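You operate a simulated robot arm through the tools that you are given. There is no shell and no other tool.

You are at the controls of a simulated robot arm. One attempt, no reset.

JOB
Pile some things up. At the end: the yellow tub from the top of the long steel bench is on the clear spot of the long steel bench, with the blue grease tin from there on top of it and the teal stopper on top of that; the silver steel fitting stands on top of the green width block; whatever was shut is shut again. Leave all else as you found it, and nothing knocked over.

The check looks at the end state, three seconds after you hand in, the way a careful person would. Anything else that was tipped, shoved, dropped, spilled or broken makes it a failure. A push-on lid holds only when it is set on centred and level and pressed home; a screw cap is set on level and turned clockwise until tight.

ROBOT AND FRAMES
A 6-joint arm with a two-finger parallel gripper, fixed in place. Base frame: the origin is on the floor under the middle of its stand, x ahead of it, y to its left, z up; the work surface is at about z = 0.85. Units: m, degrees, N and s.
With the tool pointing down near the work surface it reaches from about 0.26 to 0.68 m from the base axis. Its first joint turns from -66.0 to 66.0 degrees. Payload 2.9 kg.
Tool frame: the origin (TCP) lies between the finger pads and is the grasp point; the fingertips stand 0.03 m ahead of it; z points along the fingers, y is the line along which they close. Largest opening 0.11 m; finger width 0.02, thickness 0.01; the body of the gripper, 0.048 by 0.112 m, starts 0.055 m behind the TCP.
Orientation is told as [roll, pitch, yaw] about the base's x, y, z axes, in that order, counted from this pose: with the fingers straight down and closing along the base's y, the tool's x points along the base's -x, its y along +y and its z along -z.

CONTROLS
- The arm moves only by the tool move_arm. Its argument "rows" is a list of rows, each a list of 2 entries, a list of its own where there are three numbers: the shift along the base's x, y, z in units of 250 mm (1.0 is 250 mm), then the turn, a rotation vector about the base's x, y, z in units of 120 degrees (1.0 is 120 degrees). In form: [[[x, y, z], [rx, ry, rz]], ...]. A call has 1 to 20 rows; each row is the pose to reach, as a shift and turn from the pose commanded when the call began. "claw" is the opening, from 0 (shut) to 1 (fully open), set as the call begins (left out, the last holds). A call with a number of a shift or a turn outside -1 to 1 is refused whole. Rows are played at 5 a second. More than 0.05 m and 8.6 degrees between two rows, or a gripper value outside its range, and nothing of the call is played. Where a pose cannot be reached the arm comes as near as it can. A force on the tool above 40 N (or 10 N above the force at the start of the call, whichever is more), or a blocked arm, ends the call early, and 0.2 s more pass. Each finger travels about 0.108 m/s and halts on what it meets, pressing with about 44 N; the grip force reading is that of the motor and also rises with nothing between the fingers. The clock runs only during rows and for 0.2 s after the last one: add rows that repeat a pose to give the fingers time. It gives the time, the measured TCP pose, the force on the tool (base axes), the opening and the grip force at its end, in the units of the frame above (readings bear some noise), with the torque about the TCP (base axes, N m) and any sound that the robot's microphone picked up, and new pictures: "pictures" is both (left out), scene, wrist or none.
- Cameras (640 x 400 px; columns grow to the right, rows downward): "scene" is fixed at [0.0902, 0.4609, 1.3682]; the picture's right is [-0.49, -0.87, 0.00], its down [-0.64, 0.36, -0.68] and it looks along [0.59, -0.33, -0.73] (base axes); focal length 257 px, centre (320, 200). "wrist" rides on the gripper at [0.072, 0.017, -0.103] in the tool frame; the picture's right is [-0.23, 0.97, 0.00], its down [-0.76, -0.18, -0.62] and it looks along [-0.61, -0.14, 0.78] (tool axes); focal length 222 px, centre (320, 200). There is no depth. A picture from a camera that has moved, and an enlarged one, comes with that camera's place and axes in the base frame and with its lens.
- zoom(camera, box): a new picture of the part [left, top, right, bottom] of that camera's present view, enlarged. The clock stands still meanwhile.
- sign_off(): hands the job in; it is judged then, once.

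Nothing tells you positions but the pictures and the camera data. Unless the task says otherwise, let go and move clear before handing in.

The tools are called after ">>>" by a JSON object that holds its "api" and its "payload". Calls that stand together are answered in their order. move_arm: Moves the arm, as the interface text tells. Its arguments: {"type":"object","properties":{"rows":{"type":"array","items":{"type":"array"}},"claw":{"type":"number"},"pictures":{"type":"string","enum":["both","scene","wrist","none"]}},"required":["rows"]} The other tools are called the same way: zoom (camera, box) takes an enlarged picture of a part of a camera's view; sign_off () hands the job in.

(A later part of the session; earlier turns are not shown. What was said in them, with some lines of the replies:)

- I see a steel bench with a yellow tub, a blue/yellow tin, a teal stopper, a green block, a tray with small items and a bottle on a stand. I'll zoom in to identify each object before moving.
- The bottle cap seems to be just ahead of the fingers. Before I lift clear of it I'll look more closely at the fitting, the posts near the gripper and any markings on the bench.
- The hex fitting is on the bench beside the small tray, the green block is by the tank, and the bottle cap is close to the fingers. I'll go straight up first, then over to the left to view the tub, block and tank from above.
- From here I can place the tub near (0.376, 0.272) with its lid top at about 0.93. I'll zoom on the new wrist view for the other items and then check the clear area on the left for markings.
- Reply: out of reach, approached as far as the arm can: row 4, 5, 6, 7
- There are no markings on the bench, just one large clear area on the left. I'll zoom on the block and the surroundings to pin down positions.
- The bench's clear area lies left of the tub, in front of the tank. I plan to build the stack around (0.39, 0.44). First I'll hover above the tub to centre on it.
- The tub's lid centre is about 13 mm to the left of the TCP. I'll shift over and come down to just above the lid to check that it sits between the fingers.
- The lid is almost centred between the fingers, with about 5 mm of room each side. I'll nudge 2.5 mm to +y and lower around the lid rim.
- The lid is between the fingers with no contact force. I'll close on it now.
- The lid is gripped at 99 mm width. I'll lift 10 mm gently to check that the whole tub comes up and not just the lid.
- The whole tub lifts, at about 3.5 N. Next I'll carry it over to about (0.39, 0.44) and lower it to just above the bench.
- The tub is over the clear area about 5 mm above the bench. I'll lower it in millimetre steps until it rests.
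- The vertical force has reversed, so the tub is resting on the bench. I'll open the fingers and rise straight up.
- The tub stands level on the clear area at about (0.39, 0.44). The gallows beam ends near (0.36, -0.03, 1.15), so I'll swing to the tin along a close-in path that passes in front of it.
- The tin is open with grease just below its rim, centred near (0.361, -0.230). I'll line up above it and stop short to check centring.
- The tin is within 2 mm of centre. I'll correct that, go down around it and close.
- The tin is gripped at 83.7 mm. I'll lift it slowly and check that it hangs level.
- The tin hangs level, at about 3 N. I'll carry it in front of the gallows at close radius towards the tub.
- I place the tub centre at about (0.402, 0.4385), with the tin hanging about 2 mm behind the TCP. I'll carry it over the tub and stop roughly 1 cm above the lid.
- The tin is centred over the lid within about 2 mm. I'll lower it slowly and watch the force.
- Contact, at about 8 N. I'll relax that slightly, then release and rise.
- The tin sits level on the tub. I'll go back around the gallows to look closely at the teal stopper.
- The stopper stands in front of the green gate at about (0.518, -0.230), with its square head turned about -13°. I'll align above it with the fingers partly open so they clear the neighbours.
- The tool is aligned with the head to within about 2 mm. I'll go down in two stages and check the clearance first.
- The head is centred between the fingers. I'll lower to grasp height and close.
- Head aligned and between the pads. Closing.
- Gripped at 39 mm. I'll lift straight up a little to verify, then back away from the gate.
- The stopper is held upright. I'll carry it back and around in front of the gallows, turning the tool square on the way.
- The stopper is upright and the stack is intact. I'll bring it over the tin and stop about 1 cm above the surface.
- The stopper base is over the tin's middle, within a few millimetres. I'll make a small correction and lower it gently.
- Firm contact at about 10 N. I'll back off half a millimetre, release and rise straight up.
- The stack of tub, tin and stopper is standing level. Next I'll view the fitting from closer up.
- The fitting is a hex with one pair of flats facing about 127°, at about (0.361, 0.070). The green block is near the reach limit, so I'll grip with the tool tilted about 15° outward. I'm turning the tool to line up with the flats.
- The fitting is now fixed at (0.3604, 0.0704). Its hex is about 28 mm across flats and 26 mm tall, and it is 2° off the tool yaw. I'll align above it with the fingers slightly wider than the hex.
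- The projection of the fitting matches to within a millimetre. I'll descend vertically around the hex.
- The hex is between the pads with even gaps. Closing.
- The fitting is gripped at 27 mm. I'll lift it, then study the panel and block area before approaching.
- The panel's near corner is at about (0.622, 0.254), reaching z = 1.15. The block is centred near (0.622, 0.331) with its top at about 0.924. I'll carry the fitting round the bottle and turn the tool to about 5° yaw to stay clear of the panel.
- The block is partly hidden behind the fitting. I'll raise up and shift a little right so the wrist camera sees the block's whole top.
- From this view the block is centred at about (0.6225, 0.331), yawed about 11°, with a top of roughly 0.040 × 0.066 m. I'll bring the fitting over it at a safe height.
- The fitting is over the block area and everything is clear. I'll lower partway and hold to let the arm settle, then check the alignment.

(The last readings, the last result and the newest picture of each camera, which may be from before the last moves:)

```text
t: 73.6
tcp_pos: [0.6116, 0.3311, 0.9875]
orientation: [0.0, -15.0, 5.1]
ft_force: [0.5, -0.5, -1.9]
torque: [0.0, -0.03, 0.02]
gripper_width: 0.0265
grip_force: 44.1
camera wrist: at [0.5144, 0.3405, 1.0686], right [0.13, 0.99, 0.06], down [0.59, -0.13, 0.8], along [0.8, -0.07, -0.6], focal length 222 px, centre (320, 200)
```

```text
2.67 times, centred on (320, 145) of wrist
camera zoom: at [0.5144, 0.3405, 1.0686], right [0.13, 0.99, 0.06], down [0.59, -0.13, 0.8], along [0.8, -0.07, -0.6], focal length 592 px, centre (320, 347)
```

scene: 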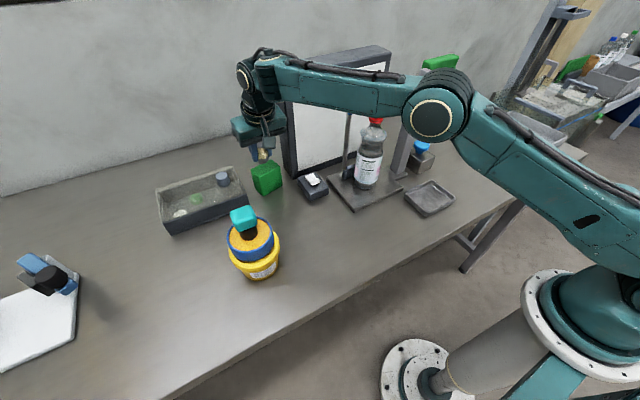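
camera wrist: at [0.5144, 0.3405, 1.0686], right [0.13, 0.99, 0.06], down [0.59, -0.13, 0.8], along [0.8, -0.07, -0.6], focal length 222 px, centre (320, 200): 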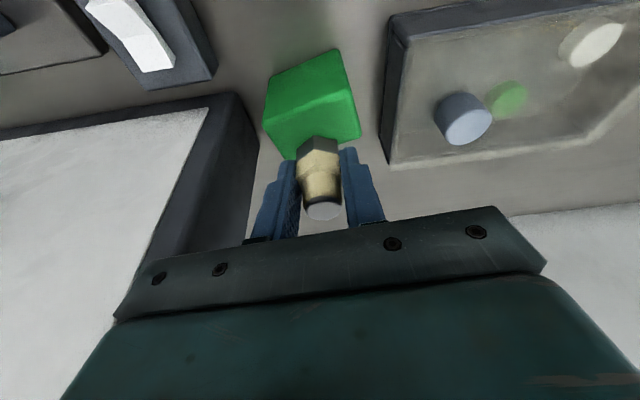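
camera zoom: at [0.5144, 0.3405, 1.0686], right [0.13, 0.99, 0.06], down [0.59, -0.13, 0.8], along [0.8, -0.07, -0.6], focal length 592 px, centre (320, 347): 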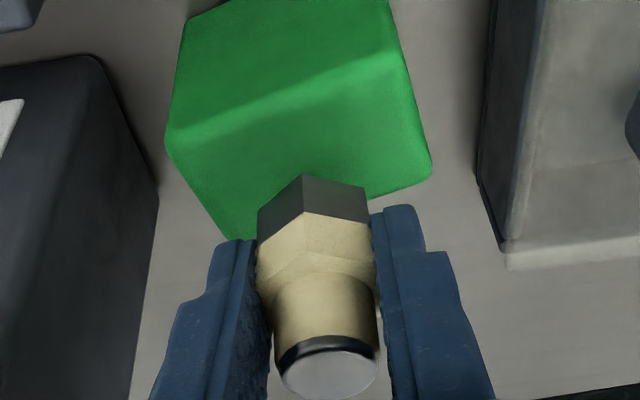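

The fitting needs about 2.5 mm more in x and 1.5 mm less in y to be centred. I'll correct and lower 20 mm.

>>> {"api": "move_arm", "payload": {"rows": [[[0.01, -0.006, -0.02], [0, 0, 0]], [[0.01, -0.006, -0.04], [0, 0, 0]], [[0.01, -0.006, -0.06], [0, 0, 0]], [[0.01, -0.006, -0.08], [0, 0, 0]], [[0.01, -0.006, -0.08], [0, 0, 0]], [[0.01, -0.006, -0.08], [0, 0, 0]]]}}

>>> {"api": "zoom", "payload": {"camera": "scene", "box": [235, 130, 315, 200]}}

>>> {"api": "zoom", "payload": {"camera": "wrist", "box": [220, 90, 420, 240]}}

```text
t: 75.0
tcp_pos: [0.6139, 0.3317, 0.9665]
orientation: [0.0, -15.1, 5.0]
ft_force: [-0.8, 0.5, -1.5]
torque: [0.01, 0.04, -0.01]
gripper_width: 0.0268
grip_force: 44.0
camera wrist: at [0.517, 0.3403, 1.0476], right [0.13, 0.99, 0.06], down [0.59, -0.13, 0.8], along [0.8, -0.07, -0.6], focal length 222 px, centre (320, 200)
```

scene: 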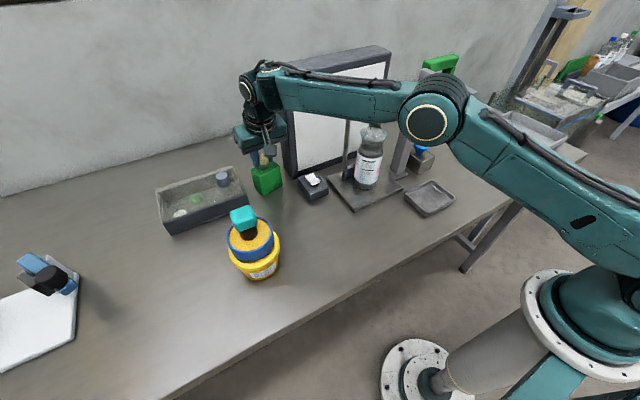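
wrist: 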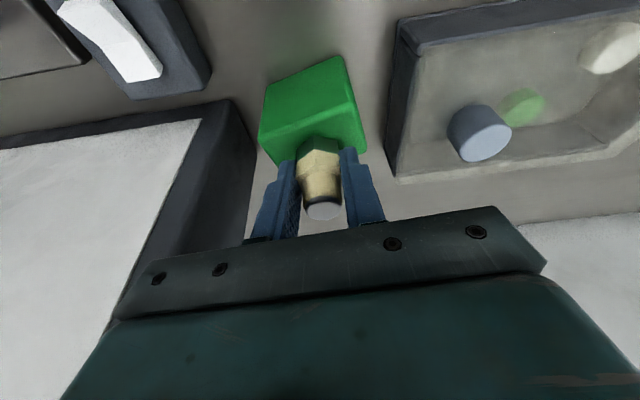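

```text
5.71 times, centred on (275, 165) of scene
camera zoom: at [0.0902, 0.4609, 1.3682], right [-0.49, -0.87, 0.0], down [-0.64, 0.36, -0.68], along [0.59, -0.33, -0.73], focal length 1466 px, centre (577, 400)
```

zoom: 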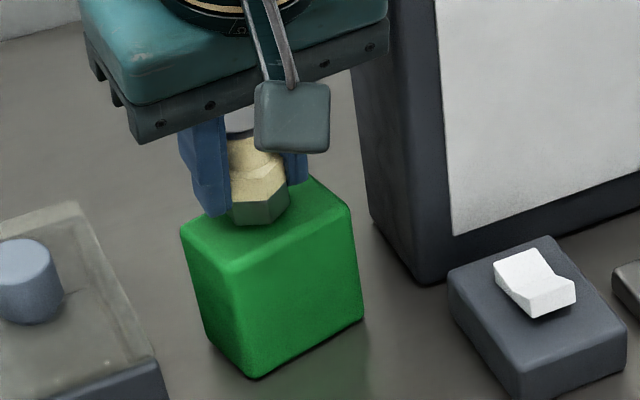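

```text
2.67 times, centred on (320, 165) of wrist
camera zoom: at [0.517, 0.3403, 1.0476], right [0.13, 0.99, 0.06], down [0.59, -0.13, 0.8], along [0.8, -0.07, -0.6], focal length 592 px, centre (320, 293)
```

zoom: 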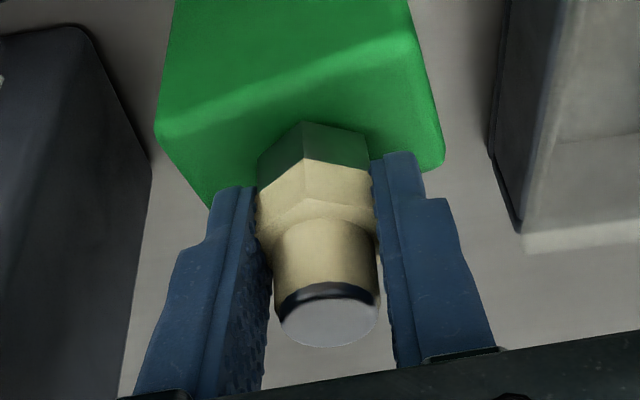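

The fitting is about 2 mm too far out and about 8 mm above the block. I'll shift it back 2 mm and lower in small steps, watching the force.

>>> {"api": "move_arm", "payload": {"rows": [[[-0.008, -0.004, 0], [0, 0, 0]], [[-0.008, -0.004, -0.006], [0, 0, 0]], [[-0.008, -0.004, -0.012], [0, 0, 0]], [[-0.008, -0.004, -0.018], [0, 0, 0]], [[-0.008, -0.004, -0.018], [0, 0, 0]]], "pictures": "none"}}

>>> {"api": "zoom", "payload": {"camera": "scene", "box": [235, 130, 315, 200]}}

```text
t: 76.2
tcp_pos: [0.6135, 0.3306, 0.9625]
orientation: [0.0, -15.0, 5.0]
ft_force: [0.1, 0.7, -1.6]
torque: [0.01, 0.01, 0.0]
gripper_width: 0.0267
grip_force: 43.5
```

```text
5.71 times, centred on (275, 165) of scene
camera zoom: at [0.0902, 0.4609, 1.3682], right [-0.49, -0.87, 0.0], down [-0.64, 0.36, -0.68], along [0.59, -0.33, -0.73], focal length 1466 px, centre (577, 400)
```

zoom: 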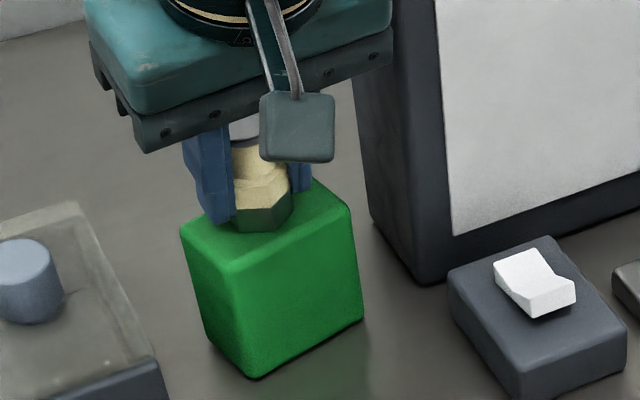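

>>> {"api": "move_arm", "payload": {"rows": [[[0, 0, -0.004], [0, 0, 0]], [[0, 0, -0.008], [0, 0, 0]], [[0, 0, -0.008], [0, 0, 0]]], "pictures": "none"}}

```text
t: 77.0
tcp_pos: [0.6129, 0.3315, 0.9623]
orientation: [0.1, -15.2, 5.1]
ft_force: [-1.8, 0.4, 13.8]
torque: [0.03, 0.04, 0.01]
gripper_width: 0.0266
grip_force: 44.0
```

Contact at about 14 N, so the block top is near 0.924. I'll ease off before releasing.

>>> {"api": "move_arm", "payload": {"rows": [[[0, 0, 0.003], [0, 0, 0]], [[0, 0, 0.003], [0, 0, 0]]], "pictures": "none"}}

>>> {"api": "zoom", "payload": {"camera": "wrist", "box": [220, 90, 420, 240]}}

>>> {"api": "zoom", "payload": {"camera": "scene", "box": [245, 140, 295, 190]}}

```text
t: 77.6
tcp_pos: [0.613, 0.3312, 0.962]
orientation: [0.1, -15.1, 5.0]
ft_force: [-1.1, 3.6, 16.1]
torque: [0.12, 0.03, 0.0]
gripper_width: 0.0267
grip_force: 43.9
```

```text
2.67 times, centred on (320, 165) of wrist
camera zoom: at [0.5158, 0.3389, 1.0429], right [0.13, 0.99, 0.06], down [0.59, -0.13, 0.8], along [0.8, -0.07, -0.6], focal length 592 px, centre (320, 293)
```

zoom: 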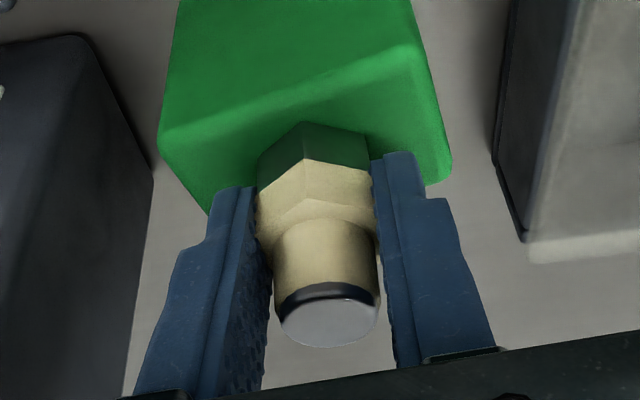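

```text
8.00 times, centred on (270, 165) of scene
camera zoom: at [0.0898, 0.4609, 1.3683], right [-0.49, -0.87, 0.0], down [-0.64, 0.36, -0.68], along [0.59, -0.33, -0.73], focal length 2053 px, centre (720, 480)
```

zoom: 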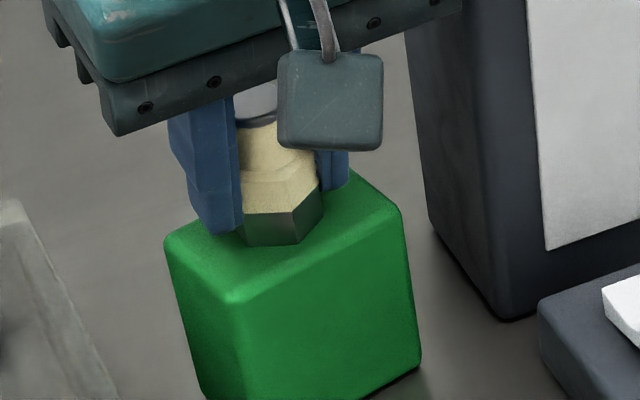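

>>> {"api": "move_arm", "payload": {"rows": [[[0, 0, 0.003], [0, 0, 0]], [[0, 0, 0.003], [0, 0, 0]], [[0, 0, 0.003], [0, 0, 0]]], "pictures": "none"}}

```text
t: 78.4
tcp_pos: [0.6132, 0.3306, 0.9623]
orientation: [0.1, -15.1, 4.9]
ft_force: [2.0, 5.8, 15.2]
torque: [0.17, -0.18, 0.05]
gripper_width: 0.0266
grip_force: 43.9
```

>>> {"api": "move_arm", "payload": {"rows": [[[0, 0, 0.004], [0, 0, 0]], [[0, 0, 0.004], [0, 0, 0]], [[0, 0, 0.004], [0, 0, 0]]], "pictures": "none"}}

```text
t: 79.2
tcp_pos: [0.6139, 0.3293, 0.9609]
orientation: [0.0, -15.0, 5.0]
ft_force: [-0.1, 3.9, 11.5]
torque: [0.17, -0.11, 0.0]
gripper_width: 0.0268
grip_force: 44.1
```

>>> {"api": "move_arm", "payload": {"rows": [[[0, 0, 0.003], [0, 0, 0]], [[0, 0, 0.003], [0, 0, 0]], [[0, 0, 0.003], [0, 0, 0]]], "pictures": "none"}}

>>> {"api": "zoom", "payload": {"camera": "scene", "box": [245, 140, 295, 190]}}

```text
t: 80.0
tcp_pos: [0.6141, 0.3286, 0.9622]
orientation: [-0.1, -14.8, 4.9]
ft_force: [-2.3, 0.5, 4.8]
torque: [-0.01, -0.05, 0.04]
gripper_width: 0.0267
grip_force: 43.7
```

```text
8.00 times, centred on (270, 165) of scene
camera zoom: at [0.09, 0.4609, 1.3682], right [-0.49, -0.87, 0.0], down [-0.64, 0.36, -0.68], along [0.59, -0.33, -0.73], focal length 2053 px, centre (720, 480)
```

zoom: 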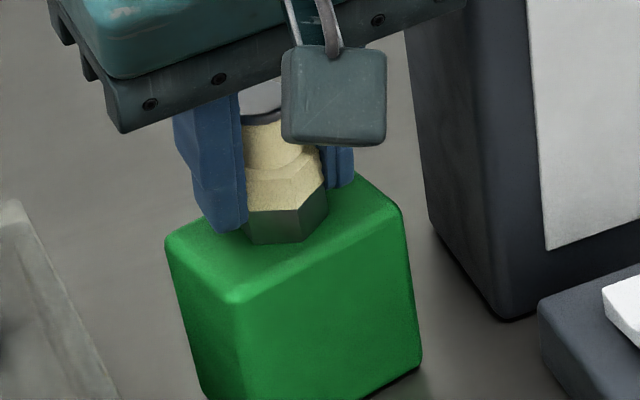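

The load is down to a few newtons and the block hasn't shifted. I'll release gently and hold a moment before rising.

>>> {"api": "move_arm", "payload": {"rows": [[[0, 0, 0], [0, 0, 0]], [[0, 0, 0], [0, 0, 0]], [[0, 0, 0], [0, 0, 0]], [[0, 0, 0], [0, 0, 0]]], "claw": 0.4}}

>>> {"api": "zoom", "payload": {"camera": "wrist", "box": [220, 90, 420, 240]}}

>>> {"api": "zoom", "payload": {"camera": "scene", "box": [245, 140, 295, 190]}}

```text
t: 81.0
tcp_pos: [0.6131, 0.3294, 0.9628]
orientation: [-0.1, -15.1, 5.1]
ft_force: [-0.3, -0.1, 0.0]
torque: [0.0, -0.02, 0.0]
gripper_width: 0.044
grip_force: 0.1
camera wrist: at [0.5166, 0.3379, 1.044], right [0.13, 0.99, 0.06], down [0.59, -0.13, 0.8], along [0.8, -0.07, -0.6], focal length 222 px, centre (320, 200)
```

scene: 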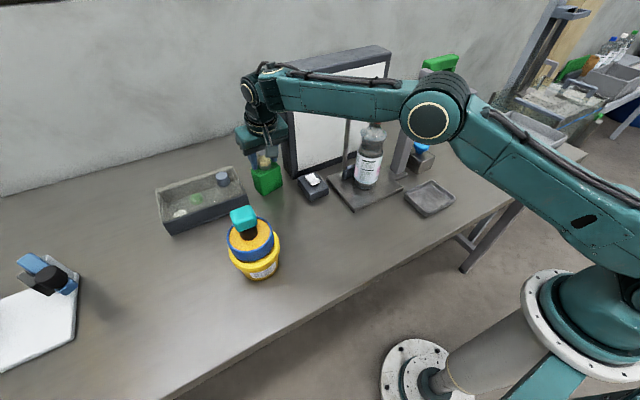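
wrist: 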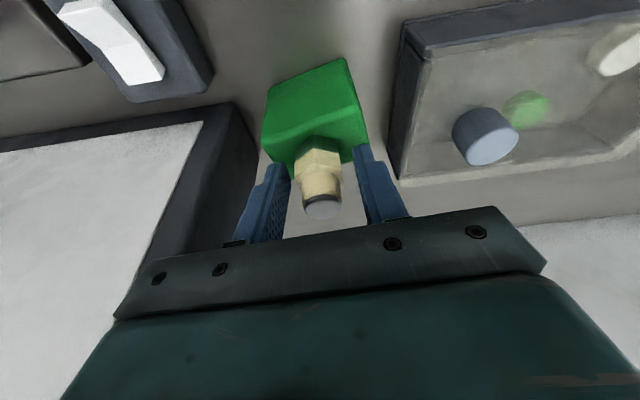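

```text
2.67 times, centred on (320, 165) of wrist
camera zoom: at [0.5166, 0.3379, 1.044], right [0.13, 0.99, 0.06], down [0.59, -0.13, 0.8], along [0.8, -0.07, -0.6], focal length 592 px, centre (320, 293)
```

zoom: 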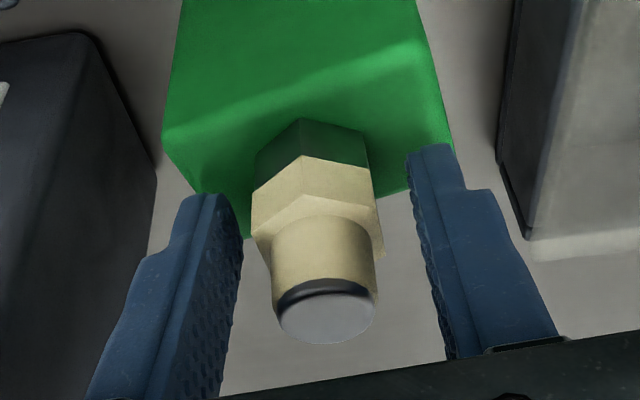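

```text
8.00 times, centred on (270, 165) of scene
camera zoom: at [0.0902, 0.4609, 1.3682], right [-0.49, -0.87, 0.0], down [-0.64, 0.36, -0.68], along [0.59, -0.33, -0.73], focal length 2053 px, centre (720, 480)
```

zoom: 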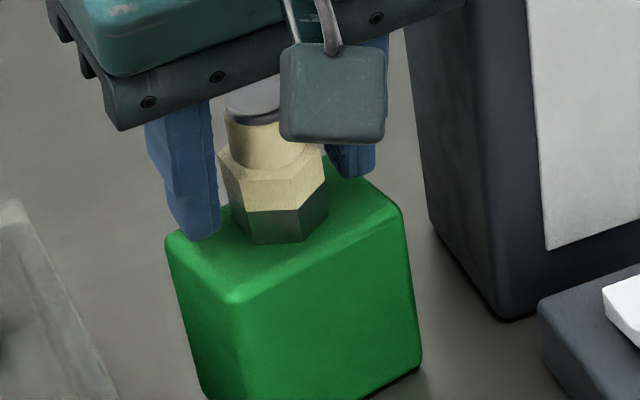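

The fitting stands upright on the block. I'll rise straight up, then back away.

>>> {"api": "move_arm", "payload": {"rows": [[[0, 0, 0.03], [0, 0, 0]], [[0, 0, 0.08], [0, 0, 0]], [[0, 0, 0.16], [0, 0, 0]], [[0, 0, 0.26], [0, 0, 0]], [[-0.02, 0, 0.34], [0, 0, 0]], [[-0.16, 0, 0.38], [0, 0, 0]], [[-0.32, -0.04, 0.42], [0, 0, 0]], [[-0.48, -0.1, 0.46], [0, 0, 0]], [[-0.62, -0.16, 0.5], [0, 0, 0]], [[-0.62, -0.16, 0.5], [0, 0, 0]]], "claw": 0.4}}

>>> {"api": "zoom", "payload": {"camera": "scene", "box": [235, 130, 315, 200]}}

>>> {"api": "zoom", "payload": {"camera": "scene", "box": [205, 190, 301, 285]}}

>>> {"api": "zoom", "payload": {"camera": "scene", "box": [300, 80, 480, 225]}}

```text
t: 83.2
tcp_pos: [0.5215, 0.3281, 1.1268]
orientation: [-0.2, -14.9, 5.0]
ft_force: [-0.5, 0.0, 0.6]
torque: [0.0, 0.0, 0.01]
gripper_width: 0.044
grip_force: 0.0
out of reach, approached as far as the arm can: row 7, 8, 9, 10
camera wrist: at [0.4249, 0.3368, 1.208], right [0.13, 0.99, 0.06], down [0.59, -0.13, 0.8], along [0.8, -0.07, -0.6], focal length 222 px, centre (320, 200)
```

scene: 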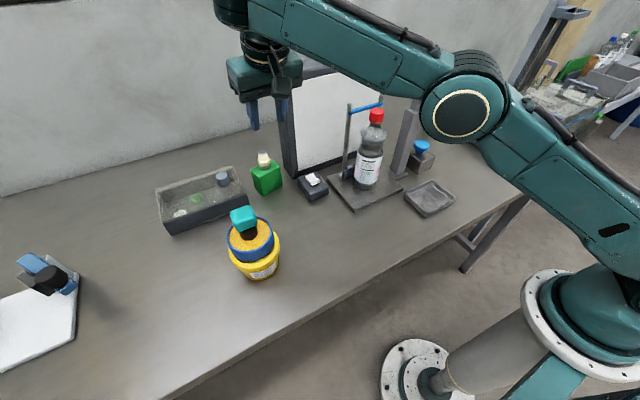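
wrist: 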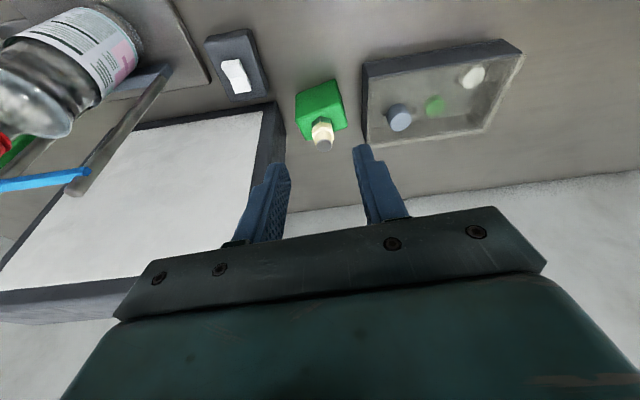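

```text
5.71 times, centred on (275, 165) of scene
camera zoom: at [0.0902, 0.4609, 1.3682], right [-0.49, -0.87, 0.0], down [-0.64, 0.36, -0.68], along [0.59, -0.33, -0.73], focal length 1466 px, centre (577, 400)
```

zoom: 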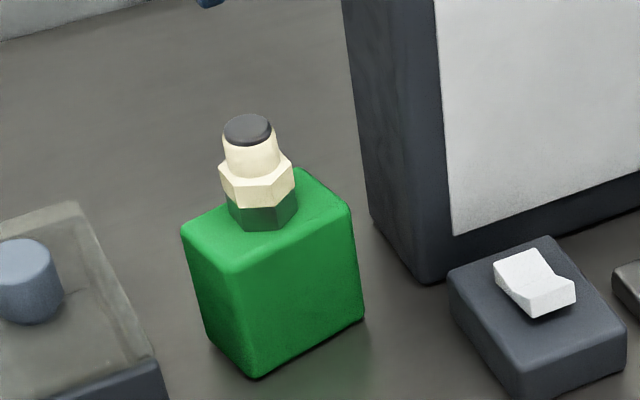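

```text
4.21 times, centred on (253, 238) of scene
camera zoom: at [0.0902, 0.4609, 1.3682], right [-0.49, -0.87, 0.0], down [-0.64, 0.36, -0.68], along [0.59, -0.33, -0.73], focal length 1081 px, centre (602, 42)
```

zoom: 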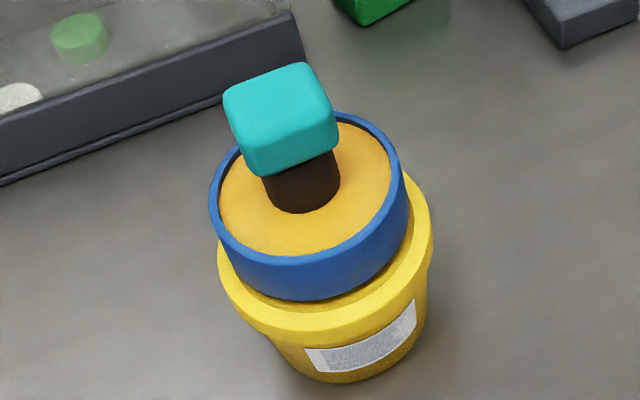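

```text
2.76 times, centred on (390, 152) of scene
camera zoom: at [0.0902, 0.4609, 1.3682], right [-0.49, -0.87, 0.0], down [-0.64, 0.36, -0.68], along [0.59, -0.33, -0.73], focal length 708 px, centre (127, 331)
```

zoom: 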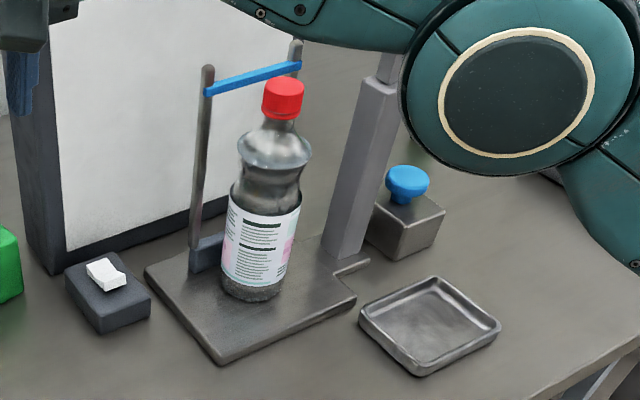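

Everything stands as intended. I'll retreat to a neutral pose and look over the whole bench once more.

>>> {"api": "move_arm", "payload": {"rows": [[[-0.12, -0.04, 0.0], [0, 0, 0]], [[-0.26, -0.1, 0.0], [-0.004, 0.05, 0]], [[-0.4, -0.18, 0.02], [-0.0075, 0.09, 0]], [[-0.52, -0.28, 0.06], [-0.0109, 0.1245, 0]], [[-0.62, -0.38, 0.1], [-0.0109, 0.1245, 0]], [[-0.7, -0.5, 0.14], [-0.0109, 0.1245, 0]], [[-0.7, -0.5, 0.14], [-0.0109, 0.1245, 0]]]}}

>>> {"api": "zoom", "payload": {"camera": "scene", "box": [140, 60, 400, 290]}}

>>> {"api": "zoom", "payload": {"camera": "scene", "box": [340, 40, 600, 230]}}

```text
t: 84.8
tcp_pos: [0.3749, 0.2192, 1.2111]
orientation: [-0.3, 0.3, 5.1]
ft_force: [-0.4, -1.0, 0.3]
torque: [-0.01, -0.01, -0.02]
gripper_width: 0.044
grip_force: 0.0
out of reach, approached as far as the arm can: row 1, 2, 3, 4, 5, 6, 7
camera wrist: at [0.3021, 0.2294, 1.3156], right [0.14, 0.99, -0.01], down [0.78, -0.11, 0.62], along [0.61, -0.09, -0.78], focal length 222 px, centre (320, 200)
```

scene: 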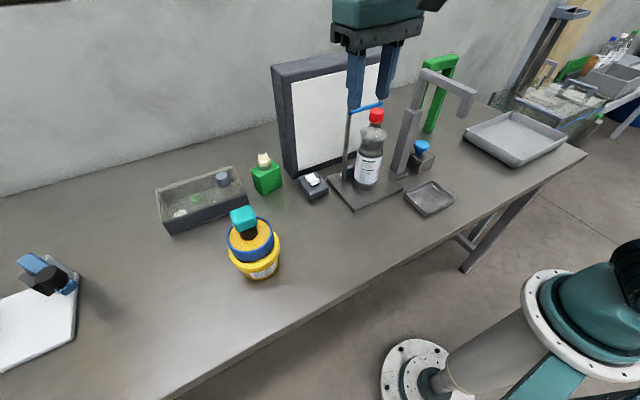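
wrist: 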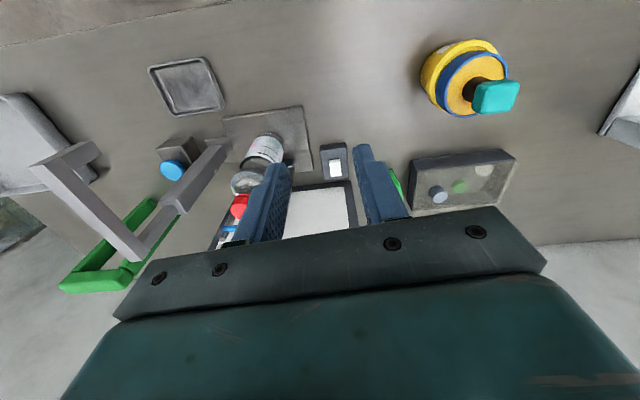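

```text
1.74 times, centred on (270, 175) of scene
camera zoom: at [0.0901, 0.4609, 1.3682], right [-0.49, -0.87, 0.0], down [-0.64, 0.36, -0.68], along [0.59, -0.33, -0.73], focal length 446 px, centre (407, 244)
```

zoom: 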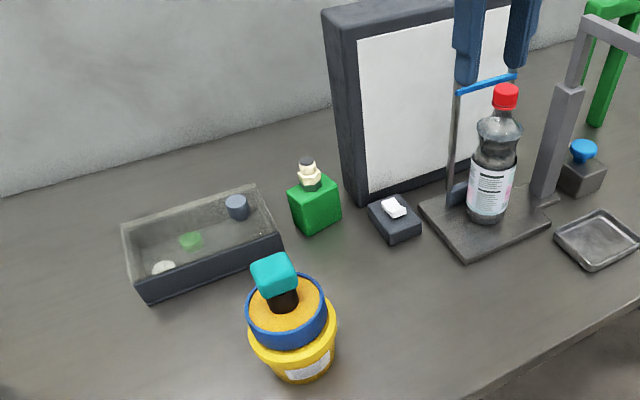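

```text
2.11 times, centred on (470, 135) of scene
camera zoom: at [0.0901, 0.4609, 1.3682], right [-0.49, -0.87, 0.0], down [-0.64, 0.36, -0.68], along [0.59, -0.33, -0.73], focal length 540 px, centre (4, 337)
```

zoom: 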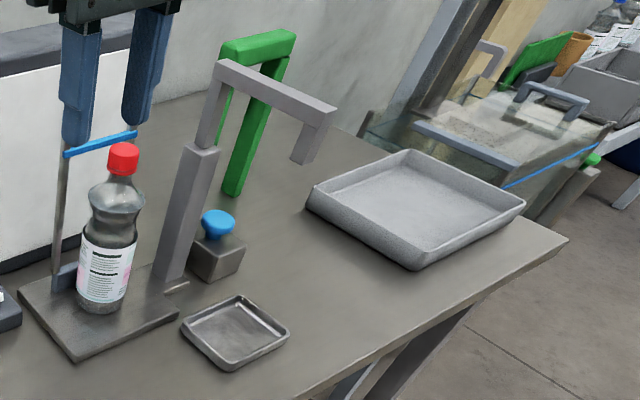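

The final view matches the plan. The tub, tin and stopper are stacked on the clear area, the fitting stands on the green block, and everything else is where it started. The gripper is empty and clear, so I'm handing in.

>>> {"api": "sign_off", "payload": {}}

```text
The job is handed in.
```

The job is handed in. At the last look, both piles were upright and the gripper was empty and clear of them.

- **Stack:** the yellow tub stands in the open area at the left of the bench, in front of the tank, at about (0.40, 0.44). The blue grease tin is on its lid and the teal stopper stands on the grease inside the tin's rim. The tin sits about 4 mm off the tub's centre but fully on the lid.
- **Fitting:** the hex fitting stands upright on the green block beside the tank, within a few millimetres of centre.
- **Everything else:** in the final pictures the bottle, panel, gallows, gate, trays, tank and knob block look unmoved. I opened nothing, and the tub's lid stayed on when I lifted it by the rim.

There were two judgement calls. The bench has no marking for "the clear spot", so I took it to be the one large empty area. I also took the hex fitting to be the "silver steel fitting", although its middle section is cream coloured, because it was the only fitting I could see.
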